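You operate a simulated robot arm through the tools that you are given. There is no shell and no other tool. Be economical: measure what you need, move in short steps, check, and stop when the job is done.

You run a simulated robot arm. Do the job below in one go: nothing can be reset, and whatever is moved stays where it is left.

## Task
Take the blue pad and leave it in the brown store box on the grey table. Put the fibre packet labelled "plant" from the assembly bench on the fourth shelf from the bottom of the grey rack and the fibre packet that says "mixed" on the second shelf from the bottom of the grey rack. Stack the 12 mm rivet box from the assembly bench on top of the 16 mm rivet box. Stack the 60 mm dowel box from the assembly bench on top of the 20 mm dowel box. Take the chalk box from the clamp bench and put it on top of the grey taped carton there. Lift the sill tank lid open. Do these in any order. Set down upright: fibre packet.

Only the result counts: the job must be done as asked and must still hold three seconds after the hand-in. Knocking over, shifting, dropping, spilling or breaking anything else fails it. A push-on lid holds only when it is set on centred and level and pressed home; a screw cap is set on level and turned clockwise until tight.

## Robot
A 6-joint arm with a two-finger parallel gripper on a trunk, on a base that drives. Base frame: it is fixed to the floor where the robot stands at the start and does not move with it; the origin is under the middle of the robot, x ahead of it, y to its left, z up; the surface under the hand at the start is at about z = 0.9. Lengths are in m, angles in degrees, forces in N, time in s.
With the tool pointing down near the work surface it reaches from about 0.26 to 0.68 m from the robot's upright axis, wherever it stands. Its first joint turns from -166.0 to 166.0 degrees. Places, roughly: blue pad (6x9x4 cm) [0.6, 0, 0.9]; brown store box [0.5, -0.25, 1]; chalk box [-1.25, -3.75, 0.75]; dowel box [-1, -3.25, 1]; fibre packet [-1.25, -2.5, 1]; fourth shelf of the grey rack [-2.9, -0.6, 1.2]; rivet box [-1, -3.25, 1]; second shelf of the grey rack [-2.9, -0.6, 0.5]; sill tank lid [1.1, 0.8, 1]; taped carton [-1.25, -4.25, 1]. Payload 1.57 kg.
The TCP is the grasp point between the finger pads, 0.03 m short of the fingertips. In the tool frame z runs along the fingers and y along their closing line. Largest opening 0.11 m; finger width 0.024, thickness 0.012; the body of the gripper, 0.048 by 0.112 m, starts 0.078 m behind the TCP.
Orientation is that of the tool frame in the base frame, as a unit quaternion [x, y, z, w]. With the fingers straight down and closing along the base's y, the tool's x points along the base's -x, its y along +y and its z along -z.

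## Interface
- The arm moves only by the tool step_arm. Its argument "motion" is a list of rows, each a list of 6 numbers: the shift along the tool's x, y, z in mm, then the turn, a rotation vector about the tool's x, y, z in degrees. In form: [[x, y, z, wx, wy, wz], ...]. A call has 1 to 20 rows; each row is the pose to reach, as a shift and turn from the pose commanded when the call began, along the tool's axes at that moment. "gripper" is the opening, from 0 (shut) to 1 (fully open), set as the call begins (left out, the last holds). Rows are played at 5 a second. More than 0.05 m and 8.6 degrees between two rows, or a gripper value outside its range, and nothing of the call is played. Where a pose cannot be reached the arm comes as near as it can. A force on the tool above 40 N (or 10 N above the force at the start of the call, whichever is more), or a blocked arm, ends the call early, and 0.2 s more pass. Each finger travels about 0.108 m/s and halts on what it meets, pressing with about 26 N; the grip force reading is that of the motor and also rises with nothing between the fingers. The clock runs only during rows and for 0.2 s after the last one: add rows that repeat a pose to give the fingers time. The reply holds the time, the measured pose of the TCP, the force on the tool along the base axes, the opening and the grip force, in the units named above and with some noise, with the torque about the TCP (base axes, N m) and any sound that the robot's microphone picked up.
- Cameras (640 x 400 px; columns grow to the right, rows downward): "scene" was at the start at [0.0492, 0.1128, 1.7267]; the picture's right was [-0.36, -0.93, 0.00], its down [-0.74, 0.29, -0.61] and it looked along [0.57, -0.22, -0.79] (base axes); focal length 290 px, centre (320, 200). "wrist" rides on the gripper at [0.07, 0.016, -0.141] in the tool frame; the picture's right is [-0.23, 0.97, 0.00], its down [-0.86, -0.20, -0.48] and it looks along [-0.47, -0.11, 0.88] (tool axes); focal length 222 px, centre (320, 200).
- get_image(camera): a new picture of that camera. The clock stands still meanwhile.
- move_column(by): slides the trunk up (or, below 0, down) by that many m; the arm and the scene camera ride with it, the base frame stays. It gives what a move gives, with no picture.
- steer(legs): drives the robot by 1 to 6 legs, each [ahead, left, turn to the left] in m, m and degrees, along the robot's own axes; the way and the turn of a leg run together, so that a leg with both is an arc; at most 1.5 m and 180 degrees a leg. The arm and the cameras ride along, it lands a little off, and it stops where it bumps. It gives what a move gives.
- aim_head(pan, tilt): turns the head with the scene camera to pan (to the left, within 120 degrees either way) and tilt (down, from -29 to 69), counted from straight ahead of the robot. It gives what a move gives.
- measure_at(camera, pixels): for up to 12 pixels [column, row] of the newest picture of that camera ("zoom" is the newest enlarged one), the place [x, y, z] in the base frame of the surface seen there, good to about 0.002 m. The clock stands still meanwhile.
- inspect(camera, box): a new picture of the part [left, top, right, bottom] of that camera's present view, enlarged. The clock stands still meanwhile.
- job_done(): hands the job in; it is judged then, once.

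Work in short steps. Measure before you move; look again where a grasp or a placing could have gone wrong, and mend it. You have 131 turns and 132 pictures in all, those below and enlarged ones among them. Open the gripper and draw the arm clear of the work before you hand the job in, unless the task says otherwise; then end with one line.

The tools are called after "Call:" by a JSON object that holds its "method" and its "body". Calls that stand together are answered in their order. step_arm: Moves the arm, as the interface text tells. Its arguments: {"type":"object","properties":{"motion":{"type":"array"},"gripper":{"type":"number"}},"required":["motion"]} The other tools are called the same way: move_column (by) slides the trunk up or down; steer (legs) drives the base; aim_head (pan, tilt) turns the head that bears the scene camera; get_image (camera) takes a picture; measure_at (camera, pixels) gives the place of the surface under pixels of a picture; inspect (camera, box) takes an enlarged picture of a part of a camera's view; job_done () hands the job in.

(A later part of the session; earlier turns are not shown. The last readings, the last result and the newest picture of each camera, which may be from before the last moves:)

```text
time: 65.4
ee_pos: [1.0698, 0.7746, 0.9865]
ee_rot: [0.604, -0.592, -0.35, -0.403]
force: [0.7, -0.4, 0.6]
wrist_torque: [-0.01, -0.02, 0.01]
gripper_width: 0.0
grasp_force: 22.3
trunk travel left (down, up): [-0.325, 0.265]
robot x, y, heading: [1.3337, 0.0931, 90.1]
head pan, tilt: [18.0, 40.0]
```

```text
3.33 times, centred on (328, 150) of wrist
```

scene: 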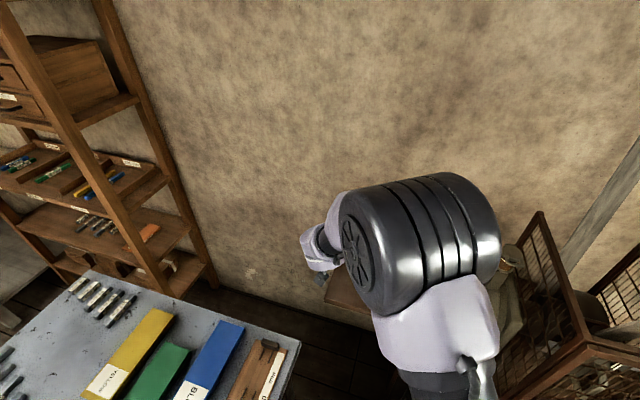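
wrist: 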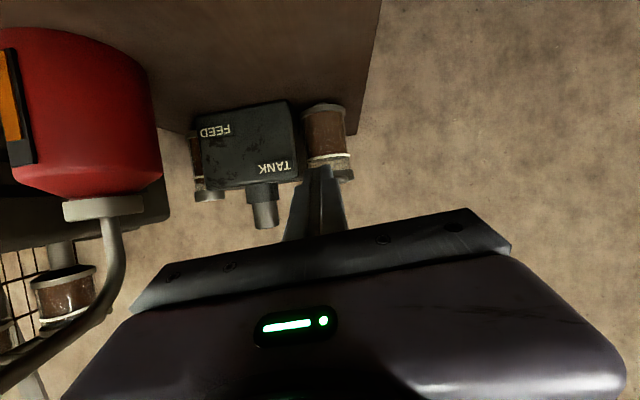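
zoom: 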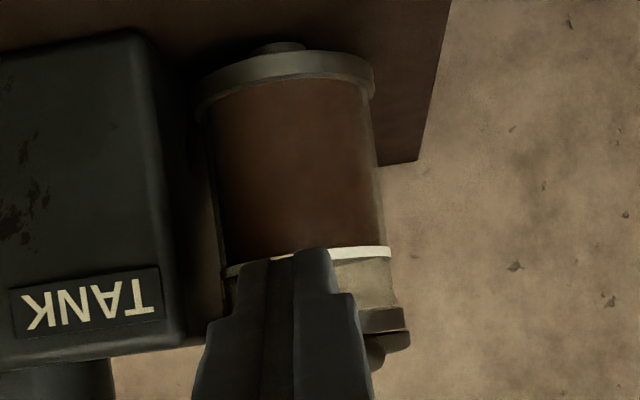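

The tips are under the bar with the pot body untouched. I lift along the hinge arc, turning the tool with the lid, first to about 40°.

Call:
{"method": "step_arm", "body": {"motion": [[-7, -0.6, -3, 0, 2.7, 0], [-15.2, -1.2, -6.1, 0, 5.5, 0], [-23, -1.7, -8, 0, 8.2, 0], [-31, -2.2, -9.6, 0, 11, 0], [-39, -2.7, -10, 0, 13.7, 0], [-47.2, -3.1, -10.4, 0, 16.5, 0], [-55, -3.5, -9.5, 0, 19.2, 0], [-63.3, -3.9, -8.5, 0, 22, 0]]}}

Call:
{"method": "get_image", "body": {"camera": "wrist"}}

Call:
{"method": "inspect", "body": {"camera": "wrist", "box": [260, 70, 388, 210]}}

```text
time: 67.2
ee_pos: [1.0697, 0.7928, 1.0489]
ee_rot: [0.659, -0.658, -0.229, -0.283]
force: [0.2, 0.8, -0.5]
wrist_torque: [0.0, 0.03, 0.01]
gripper_width: 0.0001
grasp_force: 21.2
trunk travel left (down, up): [-0.325, 0.265]
robot x, y, heading: [1.3328, 0.0954, 90.1]
head pan, tilt: [18.0, 40.0]
```

```text
96 pictures are left
```

wrist: 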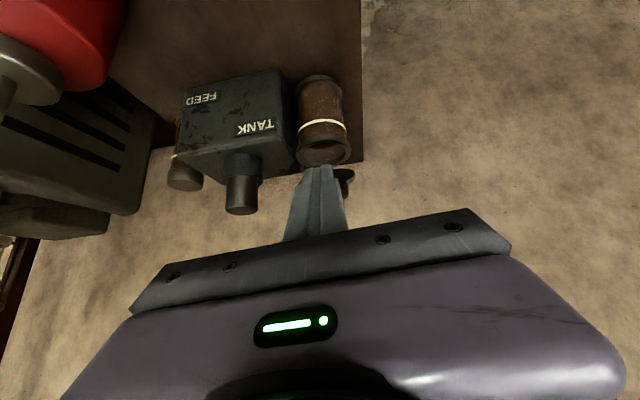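

```text
2.86 times, centred on (324, 140) of wrist
```

zoom: 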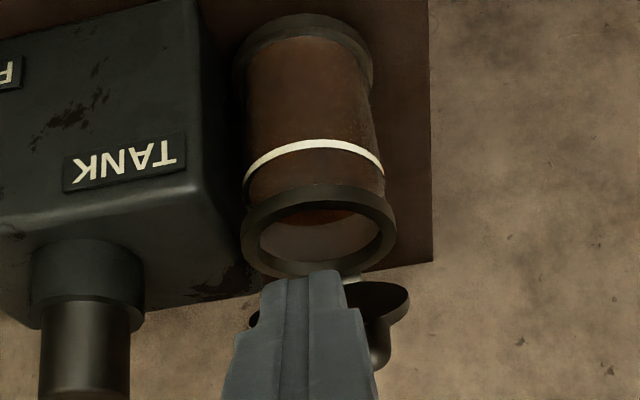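

The pot mouth is visible and the lid rides on the fingers. I continue along the arc to about 110°.

Call:
{"method": "step_arm", "body": {"motion": [[-8, -0.3, -1, 0, 2.7, 0], [-16.1, -0.6, -1.5, 0, 5.5, 0], [-24, -0.9, -1, 0, 8.2, 0], [-32.1, -1.1, -0.4, 0, 11, 0], [-40, -1.2, 1.5, 0, 13.7, 0], [-47.7, -1.3, 3.4, 0, 16.5, 0], [-55, -1.4, 6.4, 0, 19.2, 0], [-62.4, -1.5, 9.5, 0, 22, 0], [-69, -1.5, 13.7, 0, 24.7, 0], [-75.6, -1.4, 17.9, 0, 27.5, 0], [-81.5, -1.2, 23, 0, 30, 0], [-87.2, -1, 28.4, 0, 33, 0], [-92, -0.8, 34.4, 0, 35.5, 0], [-96.7, -0.6, 40.5, 0, 38, 0]]}}

Call:
{"method": "get_image", "body": {"camera": "wrist"}}

```text
time: 70.2
ee_pos: [1.1124, 0.7641, 1.089]
ee_rot: [-0.699, 0.713, 0.003, 0.055]
force: [-0.2, 0.7, 0.1]
wrist_torque: [0.01, -0.02, -0.01]
gripper_width: 0.0001
grasp_force: 20.9
out of reach, approached as far as the arm can: row 7, 8, 9, 10, 11, 12, 13, 14
trunk travel left (down, up): [-0.325, 0.265]
robot x, y, heading: [1.3326, 0.095, 90.2]
head pan, tilt: [18.0, 40.0]
```

```text
94 pictures are left
```

wrist: 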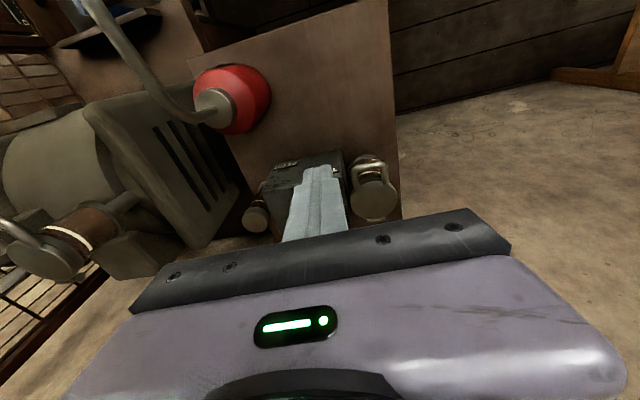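

The tool-down end of the arc was beyond reach and the lid fell shut again. I retract up and back and restore the pitched tool, then drive 8 cm nearer.

Call:
{"method": "step_arm", "body": {"motion": [[5, 0, -30, 0, 0, 0], [25, 10, -60, 0, -5, 0], [50, 20, -65, 0, -12, 0], [70, 30, -65, 0, -20, 0], [80, 38, -65, 0, -28, 0], [85, 42, -60, 0, -36, 0], [85, 42, -60, 0, -43, 0], [85, 42, -60, 0, -43, 0]]}}

Call:
{"method": "aim_head", "body": {"pan": 10, "tilt": 65}}

Call:
{"method": "get_image", "body": {"camera": "scene"}}

```text
time: 72.0
ee_pos: [0.9836, 0.8103, 1.0586]
ee_rot: [-0.66, 0.677, 0.187, 0.268]
force: [0.7, 0.0, 0.7]
wrist_torque: [-0.04, -0.02, -0.03]
gripper_width: 0.0001
grasp_force: 21.5
out of reach, approached as far as the arm can: row 2, 3, 4, 5, 6, 7, 8
trunk travel left (down, up): [-0.325, 0.265]
robot x, y, heading: [1.3362, 0.0937, 90.1]
head pan, tilt: [18.0, 40.0]
```

```text
time: 72.9
ee_pos: [0.9858, 0.8102, 1.059]
ee_rot: [-0.659, 0.677, 0.188, 0.268]
force: [0.4, 0.3, 0.0]
wrist_torque: [-0.01, 0.0, 0.0]
gripper_width: 0.0001
grasp_force: 21.2
trunk travel left (down, up): [-0.325, 0.265]
robot x, y, heading: [1.3366, 0.0923, 90.2]
head pan, tilt: [10.0, 65.0]
```

```text
93 pictures are left
```

scene: 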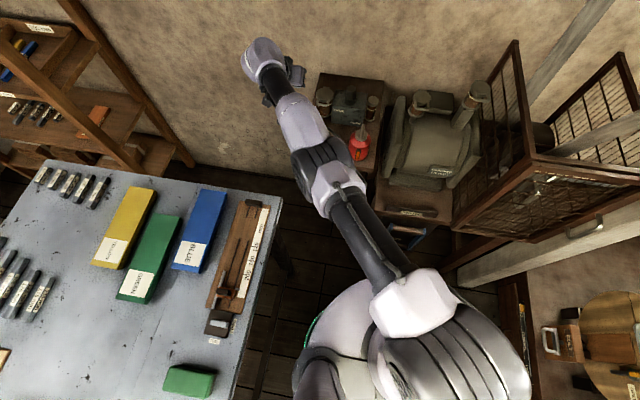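

The arm is stretched nearly straight, so the base must be nearer. I retract up and back to about (1.05, 0.66, 1.18).

Call:
{"method": "step_arm", "body": {"motion": [[-10, -6, -36, 0, 0, 0], [-21, -13, -75, 0, 0, 0], [-10, -35, -105, 0, 0, 0], [10, -55, -130, 0, 0, 0], [30, -75, -155, 0, 0, 0], [47, -91, -178, 0, 0, 0], [47, -91, -178, 0, 0, 0]]}}

```text
time: 74.5
ee_pos: [1.0573, 0.6564, 1.182]
ee_rot: [-0.659, 0.678, 0.187, 0.268]
force: [0.3, -0.1, -0.6]
wrist_torque: [0.01, -0.05, -0.02]
gripper_width: 0.0
grasp_force: 21.1
out of reach, approached as far as the arm can: row 1, 2
trunk travel left (down, up): [-0.325, 0.265]
robot x, y, heading: [1.3334, 0.0935, 90.5]
head pan, tilt: [10.0, 65.0]
```

Good pose. I drive 0.10 m ahead (TCP rides above the pot at z 1.18) and check.

Call:
{"method": "steer", "body": {"legs": [[0.1, 0.03, 0]]}}

Call:
{"method": "get_image", "body": {"camera": "wrist"}}

```text
time: 75.6
ee_pos: [1.0272, 0.7567, 1.1808]
ee_rot: [-0.659, 0.678, 0.186, 0.267]
force: [0.3, 0.6, -0.4]
wrist_torque: [-0.02, -0.02, -0.03]
gripper_width: 0.0
grasp_force: 21.3
trunk travel left (down, up): [-0.325, 0.265]
robot x, y, heading: [1.3055, 0.1927, 90.3]
head pan, tilt: [10.0, 65.0]
```

```text
92 pictures are left
```

wrist: 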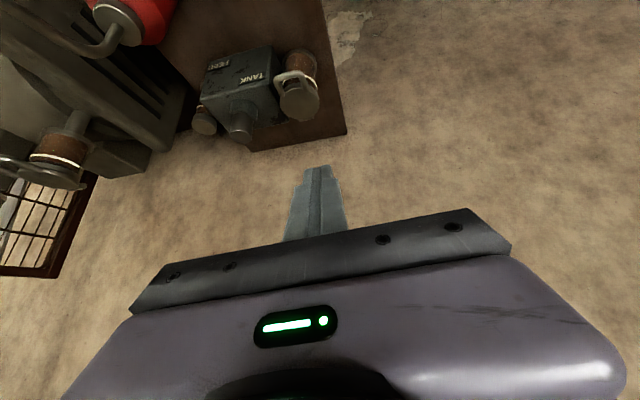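

The lid is shut again at (297,95), robot now at (1.306, 0.193). I go to the pre-hook pose (1.070, 0.730, 1.001) with the tool squared and pitched 25°.

Call:
{"method": "step_arm", "body": {"motion": [[22, -4, 22, -1, -4.5, 0.4], [44, -9, 43, -2.1, -9.1, 0.8], [66, -13, 65, -3.1, -13.6, 1.2], [88, -17, 87, -4.2, -18.2, 1.6], [110, -22, 108, -5.2, -22.7, 2], [132, -26, 130, -6.3, -27.3, 2.4], [132, -26, 130, -6.3, -27.3, 2.4]]}}

Call:
{"method": "inspect", "body": {"camera": "wrist", "box": [240, 90, 400, 210]}}

```text
time: 77.2
ee_pos: [1.0711, 0.728, 1.0028]
ee_rot: [-0.596, 0.597, 0.38, 0.38]
force: [0.4, -0.8, 0.6]
wrist_torque: [0.03, 0.01, -0.02]
gripper_width: 0.0
grasp_force: 21.4
trunk travel left (down, up): [-0.325, 0.265]
robot x, y, heading: [1.3052, 0.1939, 90.1]
head pan, tilt: [10.0, 65.0]
```

```text
3.33 times, centred on (320, 150) of wrist
```

zoom: 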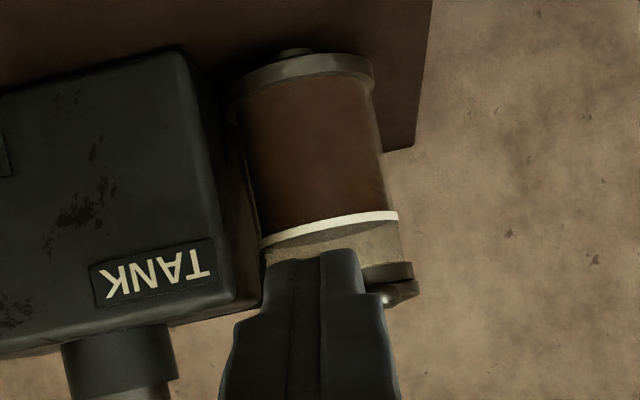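

Square and aligned. I slide in under the bar and lift along the arc with less tool rotation (for reach), up to about 60°.

Call:
{"method": "step_arm", "body": {"motion": [[0, 0, 15, 0, 0, 0], [-1, 0, 30, 0, 0, 0], [-5.6, 0, 47.7, 0, 0, 0], [-15, 0, 44, 0, 2.3, 0], [-25, 0, 41, 0, 4.6, 0], [-35.3, 0, 39, 0, 7, 0], [-45, 0, 39, 0, 9.3, 0], [-56, 0, 39.5, 0, 11.6, 0], [-66.2, 0, 40.4, 0, 14, 0], [-76, 0, 44, 0, 16.3, 0], [-85.5, 0, 48, 0, 18.6, 0], [-94.6, 0, 51.8, 0, 21, 0]]}}

Call:
{"method": "inspect", "body": {"camera": "wrist", "box": [240, 70, 400, 210]}}

```text
time: 79.8
ee_pos: [1.0694, 0.8157, 1.065]
ee_rot: [-0.655, 0.657, 0.265, 0.265]
force: [0.5, -0.1, -1.0]
wrist_torque: [-0.03, 0.02, 0.01]
gripper_width: 0.0002
grasp_force: 21.0
trunk travel left (down, up): [-0.325, 0.265]
robot x, y, heading: [1.3039, 0.1933, 89.9]
head pan, tilt: [10.0, 65.0]
```

```text
2.86 times, centred on (320, 140) of wrist
```

zoom: 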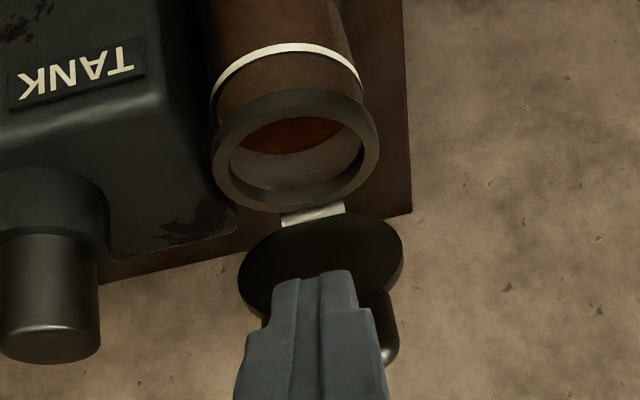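

The lid is at about 60° on the fingers. I continue past vertical to about 115°.

Call:
{"method": "step_arm", "body": {"motion": [[-9.5, 0, 3, 0, 2.3, 0], [-19, 0, 6.5, 0, 4.6, 0], [-28.4, 0, 10.2, 0, 7, 0], [-37, 0, 16.5, 0, 9.5, 0], [-46, 0, 23.6, 0, 12, 0], [-52, 0, 32, 0, 13, 0], [-58.5, 0, 41.2, 0, 14, 0], [-62, 0, 48, 0, 14.5, 0]]}}

Call:
{"method": "get_image", "body": {"camera": "wrist"}}

```text
time: 81.4
ee_pos: [1.0703, 0.877, 1.071]
ee_rot: [-0.682, 0.686, 0.177, 0.181]
force: [-0.1, -18.6, -2.9]
wrist_torque: [-0.23, -0.01, 0.03]
gripper_width: 0.0003
grasp_force: 21.2
trunk travel left (down, up): [-0.325, 0.265]
robot x, y, heading: [1.3024, 0.1897, 90.4]
head pan, tilt: [10.0, 65.0]
stopped in row 8: the force on the tool passed its limit at 47 N (the readings are from after the stop); the commanded pose is now the measured one
```

```text
89 pictures are left
```

wrist: 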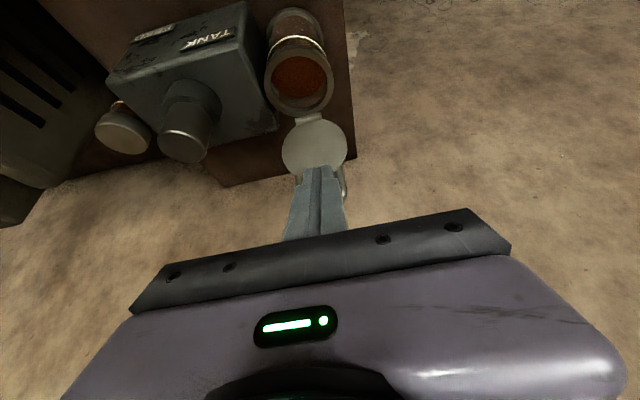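

The lid hit its stop past vertical. I draw back toward the room and then up, and check that it stays.

Call:
{"method": "step_arm", "body": {"motion": [[13, 0, -8, 0, 0, 0], [26, 0, -18, 0, 0, 0], [35, 0, -45, 0, 0, 0], [45, 0, -80, 0, 0, 0], [55, 0, -115, 0, 0, 0], [60, 0, -150, 0, 0, 0]]}}

Call:
{"method": "get_image", "body": {"camera": "wrist"}}

```text
time: 82.8
ee_pos: [1.0695, 0.752, 1.1742]
ee_rot: [-0.682, 0.685, 0.18, 0.181]
force: [0.3, 0.2, -0.6]
wrist_torque: [0.03, -0.02, 0.02]
gripper_width: 0.0
grasp_force: 21.2
trunk travel left (down, up): [-0.325, 0.265]
robot x, y, heading: [1.3026, 0.191, 90.4]
head pan, tilt: [10.0, 65.0]
```

```text
88 pictures are left
```

wrist: 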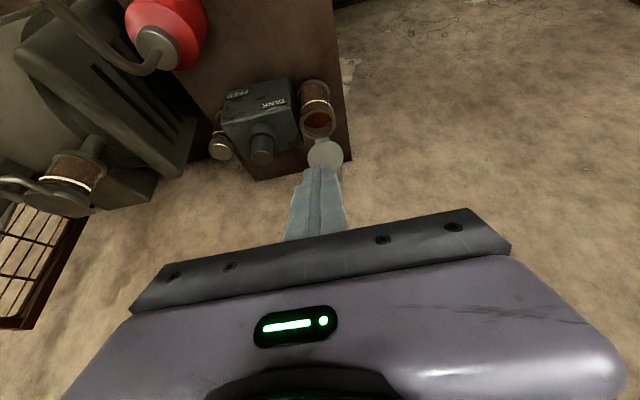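

The lid holds open. I back the robot off to y≈-1.0, then fold the arm.

Call:
{"method": "steer", "body": {"legs": [[-1.15, 0, 0]]}}

Call:
{"method": "step_arm", "body": {"motion": [[16, -28, -22, 0, 3.7, 0], [32, -57, -44, 0, 7.5, 0], [49, -86, -66, 0, 11.2, 0], [65, -115, -88, 0, 15, 0], [81, -144, -110, 0, 18.7, 0], [97, -172, -132, 0, 22.5, 0], [114, -201, -154, 0, 26.2, 0], [130, -230, -176, 0, 30, 0], [130, -230, -176, 0, 30, 0]]}}

Call:
{"method": "aim_head", "body": {"pan": 0, "tilt": 25}}

Call:
{"method": "steer", "body": {"legs": [[0, 0, 90], [1.4, 0, 0]]}}

Call:
{"method": "get_image", "body": {"camera": "scene"}}

```text
time: 88.7
ee_pos: [1.0743, -0.3883, 1.1742]
ee_rot: [-0.682, 0.686, 0.179, 0.181]
force: [0.6, -0.6, -0.1]
wrist_torque: [-0.01, -0.02, -0.02]
gripper_width: 0.0001
grasp_force: 21.5
trunk travel left (down, up): [-0.325, 0.265]
robot x, y, heading: [1.3086, -0.9486, 90.1]
head pan, tilt: [10.0, 65.0]
```

```text
time: 90.7
ee_pos: [1.3033, -0.588, 1.2626]
ee_rot: [-0.706, 0.708, -0.004, -0.003]
force: [-1.1, 0.4, -0.8]
wrist_torque: [-0.01, -0.01, -0.01]
gripper_width: 0.0
grasp_force: 21.3
trunk travel left (down, up): [-0.325, 0.265]
robot x, y, heading: [1.3082, -0.9488, 90.2]
head pan, tilt: [10.0, 65.0]
```

```text
time: 91.7
ee_pos: [1.303, -0.589, 1.2625]
ee_rot: [-0.705, 0.71, -0.003, -0.003]
force: [-0.2, -0.2, 0.1]
wrist_torque: [-0.03, 0.01, 0.01]
gripper_width: 0.0001
grasp_force: 21.7
trunk travel left (down, up): [-0.325, 0.265]
robot x, y, heading: [1.3022, -0.9498, 90.3]
head pan, tilt: [0.0, 25.0]
```

```text
time: 102.6
ee_pos: [-0.4578, -0.9818, 1.2626]
ee_rot: [1.0, 0.003, 0.004, -0.001]
force: [-0.2, -0.4, -0.5]
wrist_torque: [-0.01, 0.01, 0.02]
gripper_width: 0.0
grasp_force: 21.7
trunk travel left (down, up): [-0.325, 0.265]
robot x, y, heading: [-0.0984, -0.9738, -179.2]
head pan, tilt: [0.0, 25.0]
```

```text
87 pictures are left
```

scene: 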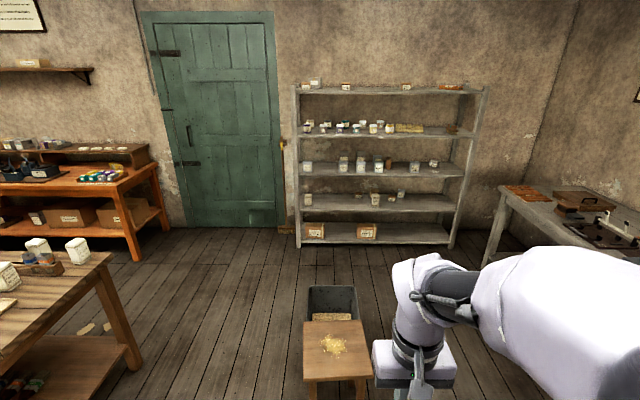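

The grey rack stands ahead with five shelves, a stool/box in the aisle at (335,345). The bench with packets is at left; I turn the head left to it.

Call:
{"method": "aim_head", "body": {"pan": 50, "tilt": 30}}

Call:
{"method": "get_image", "body": {"camera": "scene"}}

```text
time: 103.8
ee_pos: [-0.4565, -0.9811, 1.2624]
ee_rot: [1.0, 0.003, 0.004, -0.001]
force: [0.1, 0.2, 0.8]
wrist_torque: [0.03, 0.03, 0.04]
gripper_width: 0.0
grasp_force: 21.4
trunk travel left (down, up): [-0.325, 0.265]
robot x, y, heading: [-0.0964, -0.9717, -179.1]
head pan, tilt: [50.0, 30.0]
```

```text
86 pictures are left
```

scene: 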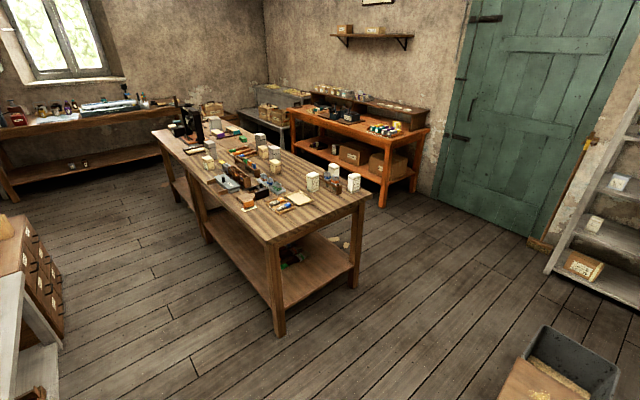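

The central bench holds small boxes and three white packets at (312–355,180). I measure bench corners and look closer.

Call:
{"method": "measure_at", "body": {"camera": "scene", "pixels": [[268, 243], [365, 195], [152, 132], [205, 120], [210, 185], [278, 332], [355, 285], [312, 180], [354, 182], [535, 340], [385, 205], [560, 330]]}}

Call:
{"method": "inspect", "body": {"camera": "scene", "box": [150, 100, 374, 240]}}

```text
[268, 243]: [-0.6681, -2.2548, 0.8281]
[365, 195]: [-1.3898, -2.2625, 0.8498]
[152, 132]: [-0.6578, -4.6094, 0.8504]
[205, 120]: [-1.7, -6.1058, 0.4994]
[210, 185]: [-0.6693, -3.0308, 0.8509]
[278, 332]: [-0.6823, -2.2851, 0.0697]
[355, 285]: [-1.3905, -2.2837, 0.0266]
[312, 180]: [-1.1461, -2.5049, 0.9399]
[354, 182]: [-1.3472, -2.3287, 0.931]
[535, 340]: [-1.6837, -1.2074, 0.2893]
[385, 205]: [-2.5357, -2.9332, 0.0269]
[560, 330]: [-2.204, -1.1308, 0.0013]
```

```text
2.86 times, centred on (262, 170) of scene
```

zoom: 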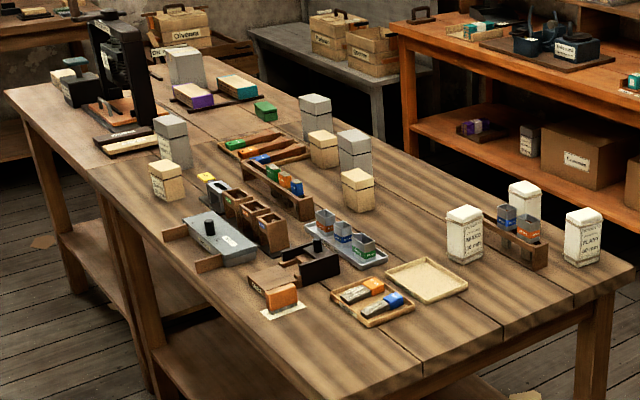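

The bench top is at z 0.85, x -1.39..-0.66, its near end at y=-2.25. I drive to (-1.05, -1.75) facing its end.

Call:
{"method": "steer", "body": {"legs": [[0.95, 0.77, 0], [0, 0, 90]]}}

Call:
{"method": "aim_head", "body": {"pan": 0, "tilt": 45}}

Call:
{"method": "get_image", "body": {"camera": "scene"}}

```text
time: 113.8
ee_pos: [-1.0326, -2.1174, 1.2619]
ee_rot: [0.707, 0.707, 0.003, -0.003]
force: [-0.2, 0.2, 0.0]
wrist_torque: [-0.01, 0.03, 0.05]
gripper_width: 0.0
grasp_force: 21.2
trunk travel left (down, up): [-0.325, 0.265]
robot x, y, heading: [-1.0345, -1.7564, -89.7]
head pan, tilt: [50.0, 30.0]
```

```text
time: 115.0
ee_pos: [-1.0336, -2.119, 1.2631]
ee_rot: [0.707, 0.707, 0.002, -0.003]
force: [-0.3, 0.7, -0.3]
wrist_torque: [-0.01, -0.01, -0.04]
gripper_width: 0.0
grasp_force: 21.3
trunk travel left (down, up): [-0.325, 0.265]
robot x, y, heading: [-1.0375, -1.7625, -89.4]
head pan, tilt: [0.0, 45.0]
```

```text
84 pictures are left
```

scene: 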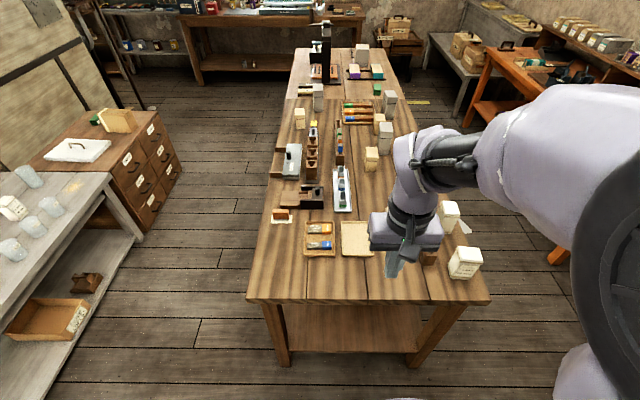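

I zoom on the boxes and on the packets to read the labels.

Call:
{"method": "inspect", "body": {"camera": "scene", "box": [270, 60, 420, 165]}}

Call:
{"method": "inspect", "body": {"camera": "scene", "box": [405, 190, 495, 290]}}

```text
3.81 times, centred on (345, 112) of scene
```

zoom: 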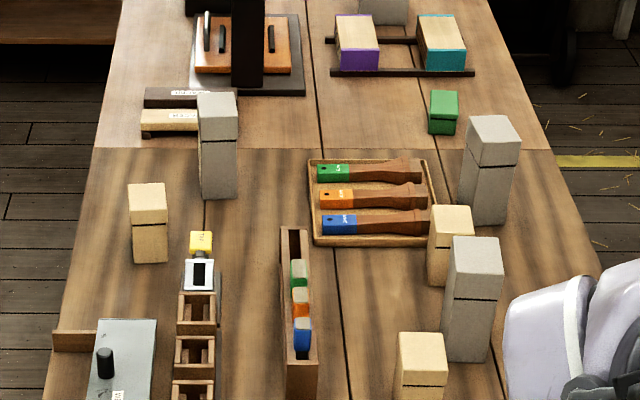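

```text
4.00 times, centred on (450, 240) of scene
```

zoom: 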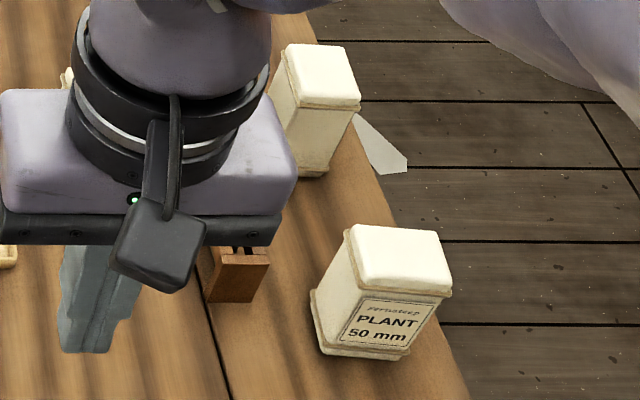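

"PLANT 50 mm" is at (462,262). The arm hides the others; I measure this packet and swing the arm to the left side (base +x) to see the rest.

Call:
{"method": "measure_at", "body": {"camera": "zoom", "pixels": [[350, 228], [440, 235], [450, 288], [360, 290], [400, 258], [315, 295], [322, 345], [405, 355], [385, 330], [320, 45], [355, 95], [300, 160]]}}

Call:
{"method": "step_arm", "body": {"motion": [[0, 30, -10, 0, 0, 0], [0, 60, -20, 0, 0, 0], [0, 90, -30, 0, 0, 0], [0, 120, -40, 0, 0, 0], [0, 150, -50, 0, 0, 0], [0, 180, -50, 0, 0, 0], [0, 210, -50, 0, 0, 0], [0, 240, -50, 0, 0, 0]], "gripper": 1}}

Call:
{"method": "aim_head", "body": {"pan": -12, "tilt": 52}}

Call:
{"method": "get_image", "body": {"camera": "scene"}}

```text
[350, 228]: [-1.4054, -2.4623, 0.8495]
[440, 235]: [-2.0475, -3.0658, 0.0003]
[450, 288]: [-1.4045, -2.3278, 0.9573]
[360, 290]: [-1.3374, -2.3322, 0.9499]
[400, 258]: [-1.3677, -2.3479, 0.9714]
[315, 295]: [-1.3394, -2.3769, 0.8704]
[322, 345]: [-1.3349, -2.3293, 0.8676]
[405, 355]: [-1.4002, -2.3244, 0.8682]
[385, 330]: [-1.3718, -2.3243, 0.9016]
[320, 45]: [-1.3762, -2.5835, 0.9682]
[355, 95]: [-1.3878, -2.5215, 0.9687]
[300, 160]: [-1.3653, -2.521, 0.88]
```

```text
time: 116.8
ee_pos: [-0.7912, -2.1186, 1.3111]
ee_rot: [0.708, 0.706, 0.002, -0.005]
force: [1.0, -0.2, -0.5]
wrist_torque: [0.02, 0.02, 0.0]
gripper_width: 0.1102
grasp_force: 0.0
trunk travel left (down, up): [-0.325, 0.265]
robot x, y, heading: [-1.0387, -1.7616, -89.2]
head pan, tilt: [0.0, 45.0]
```

```text
time: 117.5
ee_pos: [-0.7916, -2.1192, 1.312]
ee_rot: [0.708, 0.707, 0.002, -0.003]
force: [-0.5, -0.5, -0.2]
wrist_torque: [-0.02, -0.02, 0.02]
gripper_width: 0.11
grasp_force: 0.0
trunk travel left (down, up): [-0.325, 0.265]
robot x, y, heading: [-1.0396, -1.7552, -89.4]
head pan, tilt: [-12.0, 52.0]
```

```text
81 pictures are left
```

scene: 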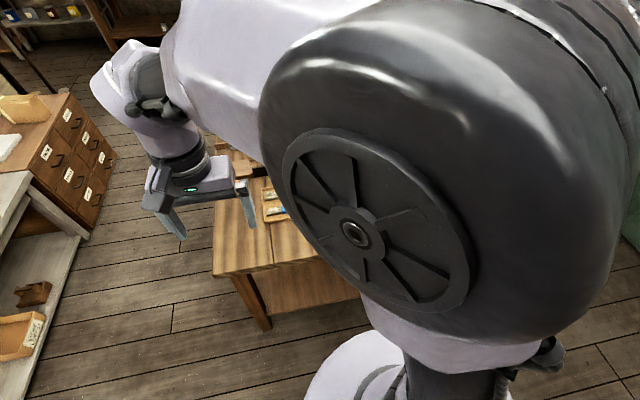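

That view is blocked by the arm. PLANT is about 67 mm wide (x -1.338..-1.405), front face y=-2.324, top z 0.972. I bring the arm to the front again and move the robot right to line up with it.

Call:
{"method": "step_arm", "body": {"motion": [[0, -30, 0, 0, 0, 0], [0, -60, 0, 0, 0, 0], [0, -90, 0, 0, 0, 0], [0, -120, 0, 0, 0, 0], [0, -150, 0, 0, 0, 0], [0, -180, 0, 0, 0, 0], [0, -210, 0, 0, 0, 0], [0, -240, 0, 0, 0, 0]]}}

Call:
{"method": "steer", "body": {"legs": [[-0.03, -0.33, 0]]}}

Call:
{"method": "step_arm", "body": {"motion": [[-20, 0, 0, 0, -7.5, 0], [-40, 0, 0, 0, -15, 0], [-60, 0, 0, 0, -22.5, 0], [-80, 0, 0, 0, -30, 0], [-100, 0, 0, 0, -37.5, 0], [-120, 0, 0, 0, -45, 0], [-140, 0, 0, 0, -52.5, 0], [-150, 0, 0, 0, -60, 0], [-150, 0, 0, 0, -60, 0]]}}

Call:
{"method": "get_image", "body": {"camera": "wrist"}}

Call:
{"method": "get_image", "body": {"camera": "scene"}}

```text
time: 119.3
ee_pos: [-1.033, -2.1199, 1.3108]
ee_rot: [0.707, 0.707, 0.003, -0.004]
force: [0.0, 0.2, 0.1]
wrist_torque: [-0.03, -0.02, 0.01]
gripper_width: 0.1098
grasp_force: 0.1
trunk travel left (down, up): [-0.325, 0.265]
robot x, y, heading: [-1.0393, -1.7588, -89.5]
head pan, tilt: [-12.0, 52.0]
```

```text
time: 121.5
ee_pos: [-1.3636, -2.0932, 1.3108]
ee_rot: [0.707, 0.707, 0.003, -0.004]
force: [0.2, -1.1, -0.1]
wrist_torque: [0.01, -0.01, 0.0]
gripper_width: 0.1098
grasp_force: 0.1
trunk travel left (down, up): [-0.325, 0.265]
robot x, y, heading: [-1.3727, -1.7289, -89.6]
head pan, tilt: [-12.0, 52.0]
```

```text
time: 123.5
ee_pos: [-1.3625, -2.2409, 1.3094]
ee_rot: [0.613, 0.615, -0.352, 0.351]
force: [-0.8, 0.0, 0.9]
wrist_torque: [0.01, 0.03, 0.0]
gripper_width: 0.11
grasp_force: 0.1
trunk travel left (down, up): [-0.325, 0.265]
robot x, y, heading: [-1.3712, -1.7322, -89.2]
head pan, tilt: [-12.0, 52.0]
```

```text
80 pictures are left
```

wrist: 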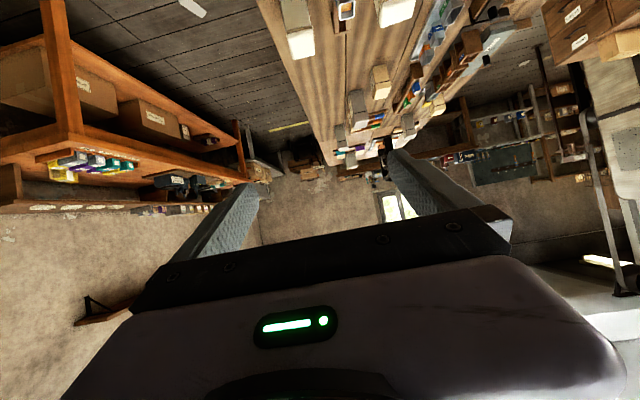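

```text
79 pictures are left
```

scene: 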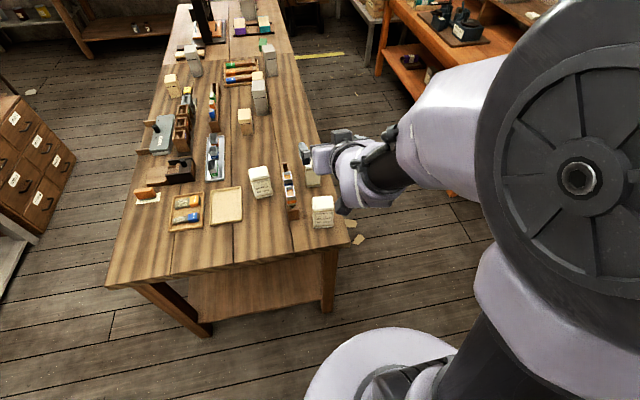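

Pitch 30° reached. I zoom on the three packets at (322,212), (261,182), (312,172) to read labels and measure.

Call:
{"method": "inspect", "body": {"camera": "scene", "box": [240, 150, 352, 240]}}

Call:
{"method": "measure_at", "body": {"camera": "zoom", "pixels": [[415, 270], [525, 268], [415, 325], [525, 320], [470, 295], [470, 430], [60, 105], [170, 100], [175, 145], [75, 150], [120, 200], [375, 150]]}}

```text
4.44 times, centred on (296, 195) of scene
```

zoom: 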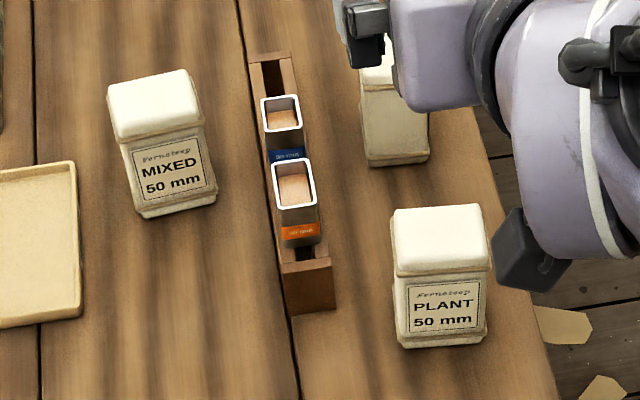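

```text
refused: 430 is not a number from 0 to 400
```

"PLANT" is at zoom (440,275), "MIXED" at (160,145). I measure both tops and faces.

Call:
{"method": "measure_at", "body": {"camera": "zoom", "pixels": [[393, 212], [483, 208], [398, 275], [488, 265], [440, 240], [440, 310], [110, 88], [188, 72], [120, 138], [205, 125], [155, 105], [170, 175]]}}

Call:
{"method": "measure_at", "body": {"camera": "zoom", "pixels": [[405, 345], [480, 338], [140, 215], [213, 200], [330, 300], [275, 305], [365, 160], [425, 160], [500, 280], [300, 235], [283, 120], [430, 380]]}}

```text
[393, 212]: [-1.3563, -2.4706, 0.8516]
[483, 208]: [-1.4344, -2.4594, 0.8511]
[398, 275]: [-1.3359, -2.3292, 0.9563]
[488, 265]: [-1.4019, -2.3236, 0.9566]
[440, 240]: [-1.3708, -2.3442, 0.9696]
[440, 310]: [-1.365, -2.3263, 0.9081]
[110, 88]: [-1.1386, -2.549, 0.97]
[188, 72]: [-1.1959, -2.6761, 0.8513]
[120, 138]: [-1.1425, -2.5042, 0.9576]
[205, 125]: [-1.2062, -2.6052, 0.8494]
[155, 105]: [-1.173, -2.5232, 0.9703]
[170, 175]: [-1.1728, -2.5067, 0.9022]
```

```text
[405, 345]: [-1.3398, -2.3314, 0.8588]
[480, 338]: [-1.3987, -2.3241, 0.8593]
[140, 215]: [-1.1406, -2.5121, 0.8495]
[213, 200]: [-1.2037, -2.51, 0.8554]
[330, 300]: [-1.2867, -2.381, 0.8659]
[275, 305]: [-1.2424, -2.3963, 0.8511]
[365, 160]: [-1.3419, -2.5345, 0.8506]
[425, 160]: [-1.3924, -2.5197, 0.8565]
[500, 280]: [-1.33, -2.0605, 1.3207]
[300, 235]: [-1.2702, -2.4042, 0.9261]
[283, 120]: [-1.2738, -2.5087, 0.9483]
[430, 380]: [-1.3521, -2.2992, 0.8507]
```

PLANT: centre ≈(-1.370, -2.352), 64 mm wide, turned about -5.5°. I lower to a stand-off 0.1 m before the grasp pose, yawed to match, with opening 0.09.

Call:
{"method": "step_arm", "body": {"motion": [[40, -1, 27, 0.7, 0, 0.4], [80, -2, 54, 1.4, 0, 0.8], [120, -3, 81, 2.1, 0, 1.2], [160, -5, 109, 2.8, 0, 1.6], [200, -6, 137, 3.4, 0, 2], [240, -7, 164, 4.1, 0, 2.4], [277, -7.5, 189.5, 4.8, 0, 2.75], [277, -7.5, 189.5, 4.8, 0, 2.75]], "gripper": 0.83}}

Call:
{"method": "get_image", "body": {"camera": "wrist"}}

Call:
{"method": "get_image", "body": {"camera": "scene"}}

```text
time: 125.3
ee_pos: [-1.3714, -2.2659, 0.9754]
ee_rot: [0.642, 0.585, -0.368, 0.332]
force: [-0.8, 0.3, 0.5]
wrist_torque: [-0.02, 0.0, 0.0]
gripper_width: 0.0917
grasp_force: 0.0
trunk travel left (down, up): [-0.325, 0.265]
robot x, y, heading: [-1.3734, -1.7334, -89.3]
head pan, tilt: [-12.0, 52.0]
```

```text
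77 pictures are left
```

wrist: 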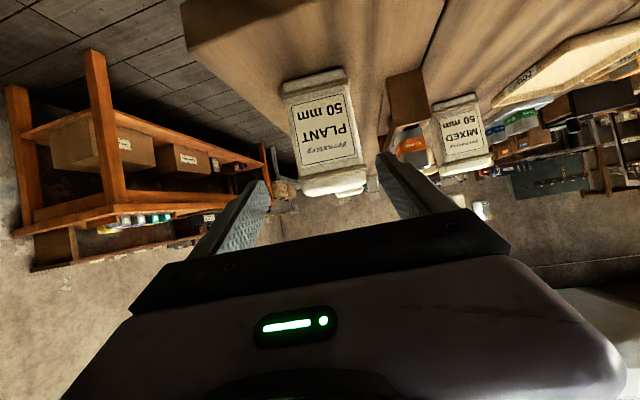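

```text
76 pictures are left
```

scene: 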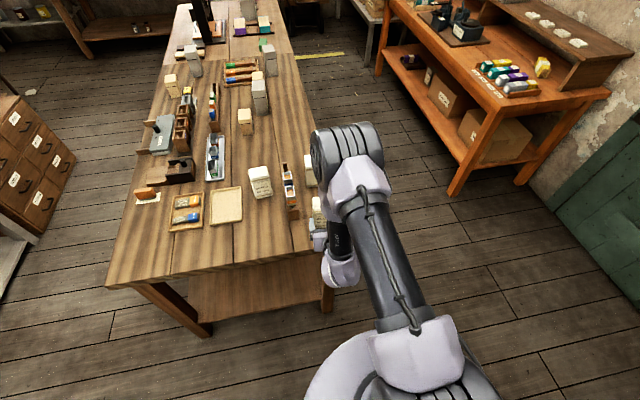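

The packet is centred between the open fingers. I advance 98 mm along the tool, correcting 9 mm sideways.

Call:
{"method": "step_arm", "body": {"motion": [[0, 9, 15, 0, 0, 0], [0, 9, 40, 0, 0, 0], [0, 9, 65, 0, 0, 0], [0, 9, 85, 0, 0, 0], [0, 9, 98, 0, 0, 0], [0, 9, 98, 0, 0, 0]]}}

Call:
{"method": "get_image", "body": {"camera": "wrist"}}

```text
time: 126.7
ee_pos: [-1.3702, -2.3509, 0.9261]
ee_rot: [0.642, 0.585, -0.368, 0.332]
force: [0.8, 0.4, -0.6]
wrist_torque: [-0.04, 0.0, 0.01]
gripper_width: 0.0912
grasp_force: 0.0
trunk travel left (down, up): [-0.325, 0.265]
robot x, y, heading: [-1.3707, -1.7322, -89.7]
head pan, tilt: [-12.0, 52.0]
```

```text
75 pictures are left
```

wrist: 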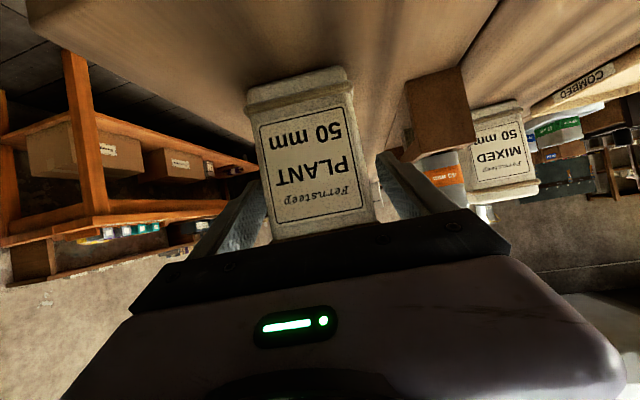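

Good. I close and lift slowly straight up 20 mm.

Call:
{"method": "step_arm", "body": {"motion": [[0, 0, 0, 0, 0, 0], [0, 0, 0, 0, 0, 0], [0, 0, 0, 0, 0, 0], [0, 0, 0, 0, 0, 0], [-1.7, 0, -1, 0, 0, 0], [-4.3, 0, -2.5, 0, 0, 0], [-8.6, 0, -5.1, 0, 0, 0], [-13, 0, -7.6, 0, 0, 0], [-17.3, 0, -10.2, 0, 0, 0]], "gripper": 0}}

Call:
{"method": "get_image", "body": {"camera": "wrist"}}

```text
time: 128.7
ee_pos: [-1.3703, -2.3501, 0.9462]
ee_rot: [0.642, 0.584, -0.369, 0.332]
force: [0.2, 1.0, -3.1]
wrist_torque: [-0.03, -0.03, 0.0]
gripper_width: 0.0697
grasp_force: 25.7
trunk travel left (down, up): [-0.325, 0.265]
robot x, y, heading: [-1.3714, -1.7286, -89.4]
head pan, tilt: [-12.0, 52.0]
```

```text
74 pictures are left
```

wrist: 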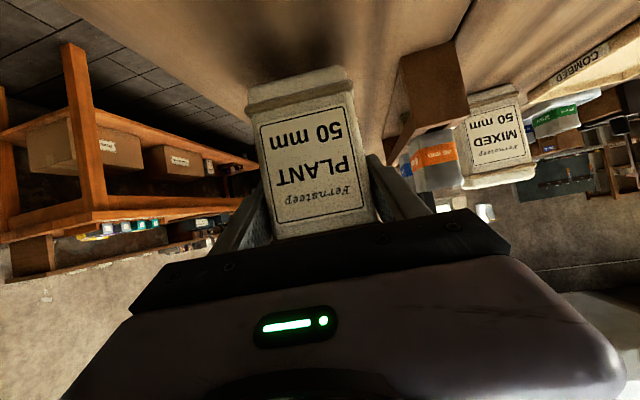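

Held (0.070 wide, about 3 N). I raise the trunk 0.25 m, then drive round to face the rack from (-0.67, -0.25).

Call:
{"method": "move_column", "body": {"by": 0.25}}

Call:
{"method": "steer", "body": {"legs": [[-0.1, 0.7, 0], [-1.4, 0, 0], [0, 0, -90]]}}

Call:
{"method": "aim_head", "body": {"pan": 0, "tilt": 30}}

Call:
{"method": "get_image", "body": {"camera": "scene"}}

```text
time: 131.3
ee_pos: [-1.3705, -2.3498, 1.1952]
ee_rot: [0.641, 0.585, -0.368, 0.334]
force: [-0.3, 0.0, -1.9]
wrist_torque: [0.0, -0.02, 0.02]
gripper_width: 0.0698
grasp_force: 26.1
trunk travel left (down, up): [-0.575, 0.015]
robot x, y, heading: [-1.3707, -1.7332, -89.3]
head pan, tilt: [-12.0, 52.0]
```

```text
time: 145.7
ee_pos: [-1.2953, -0.2025, 1.1951]
ee_rot: [0.867, -0.047, -0.495, -0.029]
force: [0.7, 0.4, -0.9]
wrist_torque: [0.02, -0.03, -0.01]
gripper_width: 0.0695
grasp_force: 25.5
trunk travel left (down, up): [-0.575, 0.015]
robot x, y, heading: [-0.6778, -0.2086, 179.7]
head pan, tilt: [-12.0, 52.0]
```

```text
time: 146.5
ee_pos: [-1.2965, -0.2022, 1.1953]
ee_rot: [0.867, -0.047, -0.496, -0.029]
force: [0.7, 1.4, -1.9]
wrist_torque: [-0.01, -0.01, -0.01]
gripper_width: 0.0698
grasp_force: 26.2
trunk travel left (down, up): [-0.575, 0.015]
robot x, y, heading: [-0.6784, -0.2113, 179.8]
head pan, tilt: [0.0, 30.0]
```

```text
73 pictures are left
```

scene: 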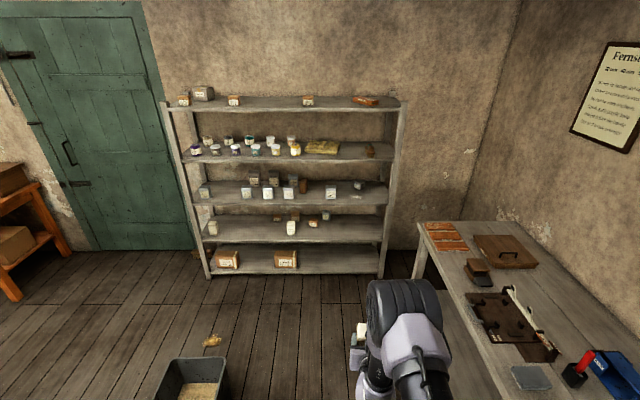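

Call:
{"method": "inspect", "body": {"camera": "scene", "box": [160, 80, 410, 280]}}

Call:
{"method": "measure_at", "body": {"camera": "scene", "pixels": [[300, 161], [365, 160], [390, 158], [375, 148], [350, 155], [340, 238], [370, 240], [240, 240], [385, 270], [205, 272], [355, 243], [445, 300]]}}

```text
2.00 times, centred on (285, 180) of scene
```

zoom: 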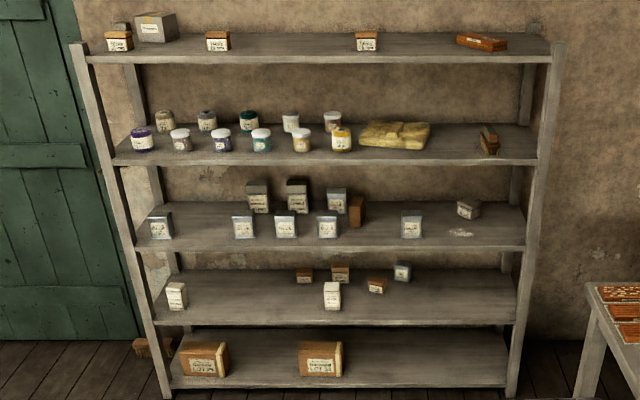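

```text
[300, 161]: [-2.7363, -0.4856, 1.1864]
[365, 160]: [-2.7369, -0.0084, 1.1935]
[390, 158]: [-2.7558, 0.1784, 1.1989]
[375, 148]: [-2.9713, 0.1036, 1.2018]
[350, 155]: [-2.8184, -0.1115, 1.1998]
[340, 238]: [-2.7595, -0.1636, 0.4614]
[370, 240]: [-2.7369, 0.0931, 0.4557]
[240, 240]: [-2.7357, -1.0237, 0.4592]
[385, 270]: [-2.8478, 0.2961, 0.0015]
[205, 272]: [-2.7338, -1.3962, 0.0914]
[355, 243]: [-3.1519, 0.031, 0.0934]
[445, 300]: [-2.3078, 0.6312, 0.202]
```

Shelf 4's surface is at z 1.20, front edge x=-2.737; shelf 2 at about 0.465. I measure the slab and brush around the free spot at scene (352,152), and shelf 2's free parts.

Call:
{"method": "measure_at", "body": {"camera": "zoom", "pixels": [[430, 128], [428, 148], [395, 150], [360, 145], [480, 150], [500, 155], [482, 130], [496, 130], [455, 155], [455, 140], [530, 150], [345, 150]]}}

Call:
{"method": "measure_at", "body": {"camera": "zoom", "pixels": [[340, 308], [323, 310], [430, 315], [480, 310], [402, 280], [375, 292], [430, 290], [250, 315], [200, 310], [260, 295], [500, 290], [440, 240]]}}

```text
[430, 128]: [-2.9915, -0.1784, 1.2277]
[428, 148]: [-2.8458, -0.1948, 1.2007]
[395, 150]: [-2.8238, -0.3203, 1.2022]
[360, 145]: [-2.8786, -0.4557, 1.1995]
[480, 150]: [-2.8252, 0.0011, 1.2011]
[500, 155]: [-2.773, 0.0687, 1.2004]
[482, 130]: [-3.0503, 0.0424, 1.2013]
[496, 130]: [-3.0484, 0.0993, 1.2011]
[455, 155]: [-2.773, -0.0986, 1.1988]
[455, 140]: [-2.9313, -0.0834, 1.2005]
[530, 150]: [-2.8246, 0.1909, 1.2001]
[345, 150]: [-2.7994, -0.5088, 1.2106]
```

```text
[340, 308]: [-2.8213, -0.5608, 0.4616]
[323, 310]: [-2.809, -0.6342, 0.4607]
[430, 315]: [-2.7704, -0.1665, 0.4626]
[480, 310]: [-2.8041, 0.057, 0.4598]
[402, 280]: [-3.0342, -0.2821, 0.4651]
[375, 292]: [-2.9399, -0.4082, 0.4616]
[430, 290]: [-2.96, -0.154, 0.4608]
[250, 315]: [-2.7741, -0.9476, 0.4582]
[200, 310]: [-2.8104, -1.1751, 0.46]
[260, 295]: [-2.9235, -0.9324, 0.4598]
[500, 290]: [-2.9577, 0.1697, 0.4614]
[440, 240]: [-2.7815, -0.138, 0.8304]
```

Free span on shelf 4 is y -0.175..0.0; I aim at (-2.79, -0.09). I raise the packet 0.11 m and drive ahead 1.40 m, stopping short of the rack.

Call:
{"method": "step_arm", "body": {"motion": [[-12, 0, -7, 0, 0, 0], [-28, 0, -16, 0, 0, 0], [-46, 0, -27, 0, 0, 0], [-64, 0, -38, 0, 0, 0], [-82, 0, -48, 0, 0, 0], [-97, 0, -57, 0, 0, 0], [-97, 0, -57, 0, 0, 0]]}}

Call:
{"method": "steer", "body": {"legs": [[1.36, -0.11, 0]]}}

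Call:
{"method": "get_image", "body": {"camera": "wrist"}}

Call:
{"method": "get_image", "body": {"camera": "scene"}}

```text
time: 148.1
ee_pos: [-1.2974, -0.2022, 1.3093]
ee_rot: [0.867, -0.047, -0.495, -0.028]
force: [0.7, 0.3, -1.9]
wrist_torque: [0.0, -0.02, -0.01]
gripper_width: 0.0701
grasp_force: 26.3
trunk travel left (down, up): [-0.575, 0.015]
robot x, y, heading: [-0.6802, -0.209, 179.7]
head pan, tilt: [0.0, 30.0]
```

```text
time: 155.0
ee_pos: [-2.6624, -0.0951, 1.3082]
ee_rot: [0.867, -0.044, -0.496, -0.027]
force: [-0.8, 0.0, -2.0]
wrist_torque: [-0.06, -0.01, 0.01]
gripper_width: 0.0697
grasp_force: 26.1
trunk travel left (down, up): [-0.575, 0.015]
robot x, y, heading: [-2.045, -0.1019, -180.0]
head pan, tilt: [0.0, 30.0]
```

```text
71 pictures are left
```

wrist: 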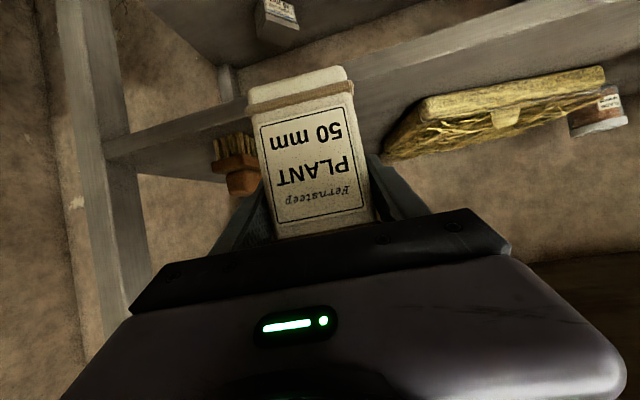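

```text
70 pictures are left
```

scene: 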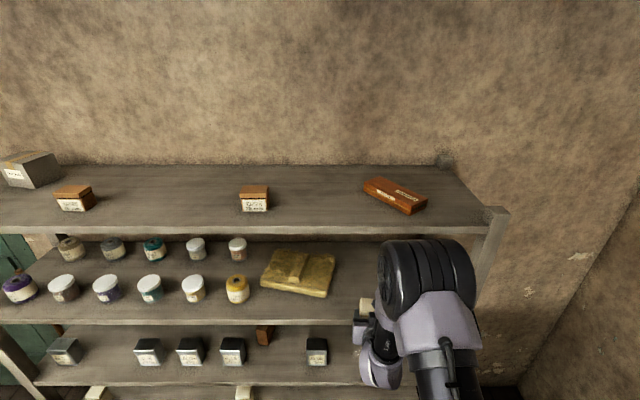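

I check how near the forearm is to the fifth shelf's edge before pushing in.

Call:
{"method": "measure_at", "body": {"camera": "scene", "pixels": [[425, 242], [395, 260], [385, 330], [368, 345], [465, 270], [430, 232], [300, 297], [340, 310]]}}

```text
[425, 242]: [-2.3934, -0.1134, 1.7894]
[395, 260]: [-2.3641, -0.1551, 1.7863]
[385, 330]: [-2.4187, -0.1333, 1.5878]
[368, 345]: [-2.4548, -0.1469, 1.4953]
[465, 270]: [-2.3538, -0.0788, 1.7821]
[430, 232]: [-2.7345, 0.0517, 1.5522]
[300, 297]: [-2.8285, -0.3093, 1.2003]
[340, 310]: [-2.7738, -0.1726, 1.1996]
```

Elbow and wrist stay well in front of the shelf edge (x≥-2.6). I push in 0.128 m level, then lower slowly to contact.

Call:
{"method": "step_arm", "body": {"motion": [[-6, 1, 11, 0, 0, 0], [-16, 3, 28, 0, 0, 0], [-27, 5.5, 46, 0, 0, 0], [-38, 8, 65, 0, 0, 0], [-49, 10, 84, 0, 0, 0], [-58, 12, 100, 0, 0, 0], [-64.5, 13.2, 110, 0, 0, 0], [-64.5, 13.2, 110, 0, 0, 0]]}}

Call:
{"method": "get_image", "body": {"camera": "wrist"}}

```text
time: 156.8
ee_pos: [-2.7907, -0.0956, 1.3087]
ee_rot: [0.867, -0.045, -0.496, -0.027]
force: [0.2, -0.9, -0.7]
wrist_torque: [0.01, -0.01, -0.01]
gripper_width: 0.0696
grasp_force: 26.2
trunk travel left (down, up): [-0.575, 0.015]
robot x, y, heading: [-2.047, -0.1024, -180.0]
head pan, tilt: [0.0, 30.0]
```

```text
69 pictures are left
```

wrist: 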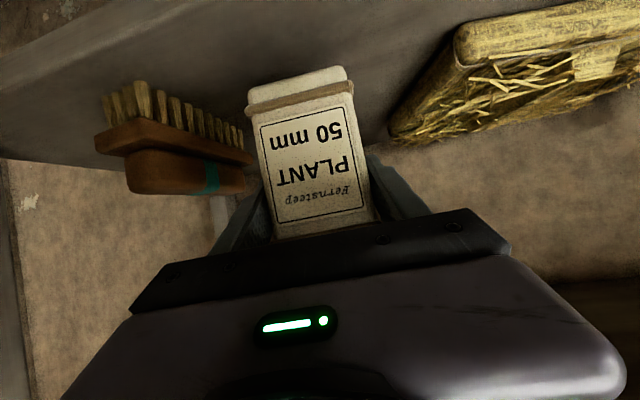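

I check the brush's near end against the finger's outside before lowering.

Call:
{"method": "measure_at", "body": {"camera": "wrist", "pixels": [[248, 158], [240, 185], [238, 138], [395, 140], [300, 80], [345, 75], [300, 60]]}}

```text
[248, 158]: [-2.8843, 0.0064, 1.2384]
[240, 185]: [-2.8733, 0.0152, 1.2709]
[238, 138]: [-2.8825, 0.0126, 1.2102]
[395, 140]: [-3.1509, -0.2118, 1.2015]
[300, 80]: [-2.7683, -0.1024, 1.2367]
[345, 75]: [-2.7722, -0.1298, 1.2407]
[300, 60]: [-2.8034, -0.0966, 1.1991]
```

Clear. I lower 32 mm slowly.

Call:
{"method": "step_arm", "body": {"motion": [[5, 0, 3, 0, 0, 0], [11, 0, 6.5, 0, 0, 0], [17, 0, 10, 0, 0, 0], [22, 0, 13, 0, 0, 0], [25.5, 0, 15, 0, 0, 0], [27, 0, 15.9, 0, 0, 0], [28, 0, 16.5, 0, 0, 0]]}}

```text
time: 158.4
ee_pos: [-2.7914, -0.0942, 1.2753]
ee_rot: [0.867, -0.045, -0.496, -0.028]
force: [-0.2, -0.3, -0.9]
wrist_torque: [-0.05, 0.02, -0.05]
gripper_width: 0.0699
grasp_force: 26.1
trunk travel left (down, up): [-0.575, 0.015]
robot x, y, heading: [-2.045, -0.0974, -180.0]
head pan, tilt: [0.0, 30.0]
```

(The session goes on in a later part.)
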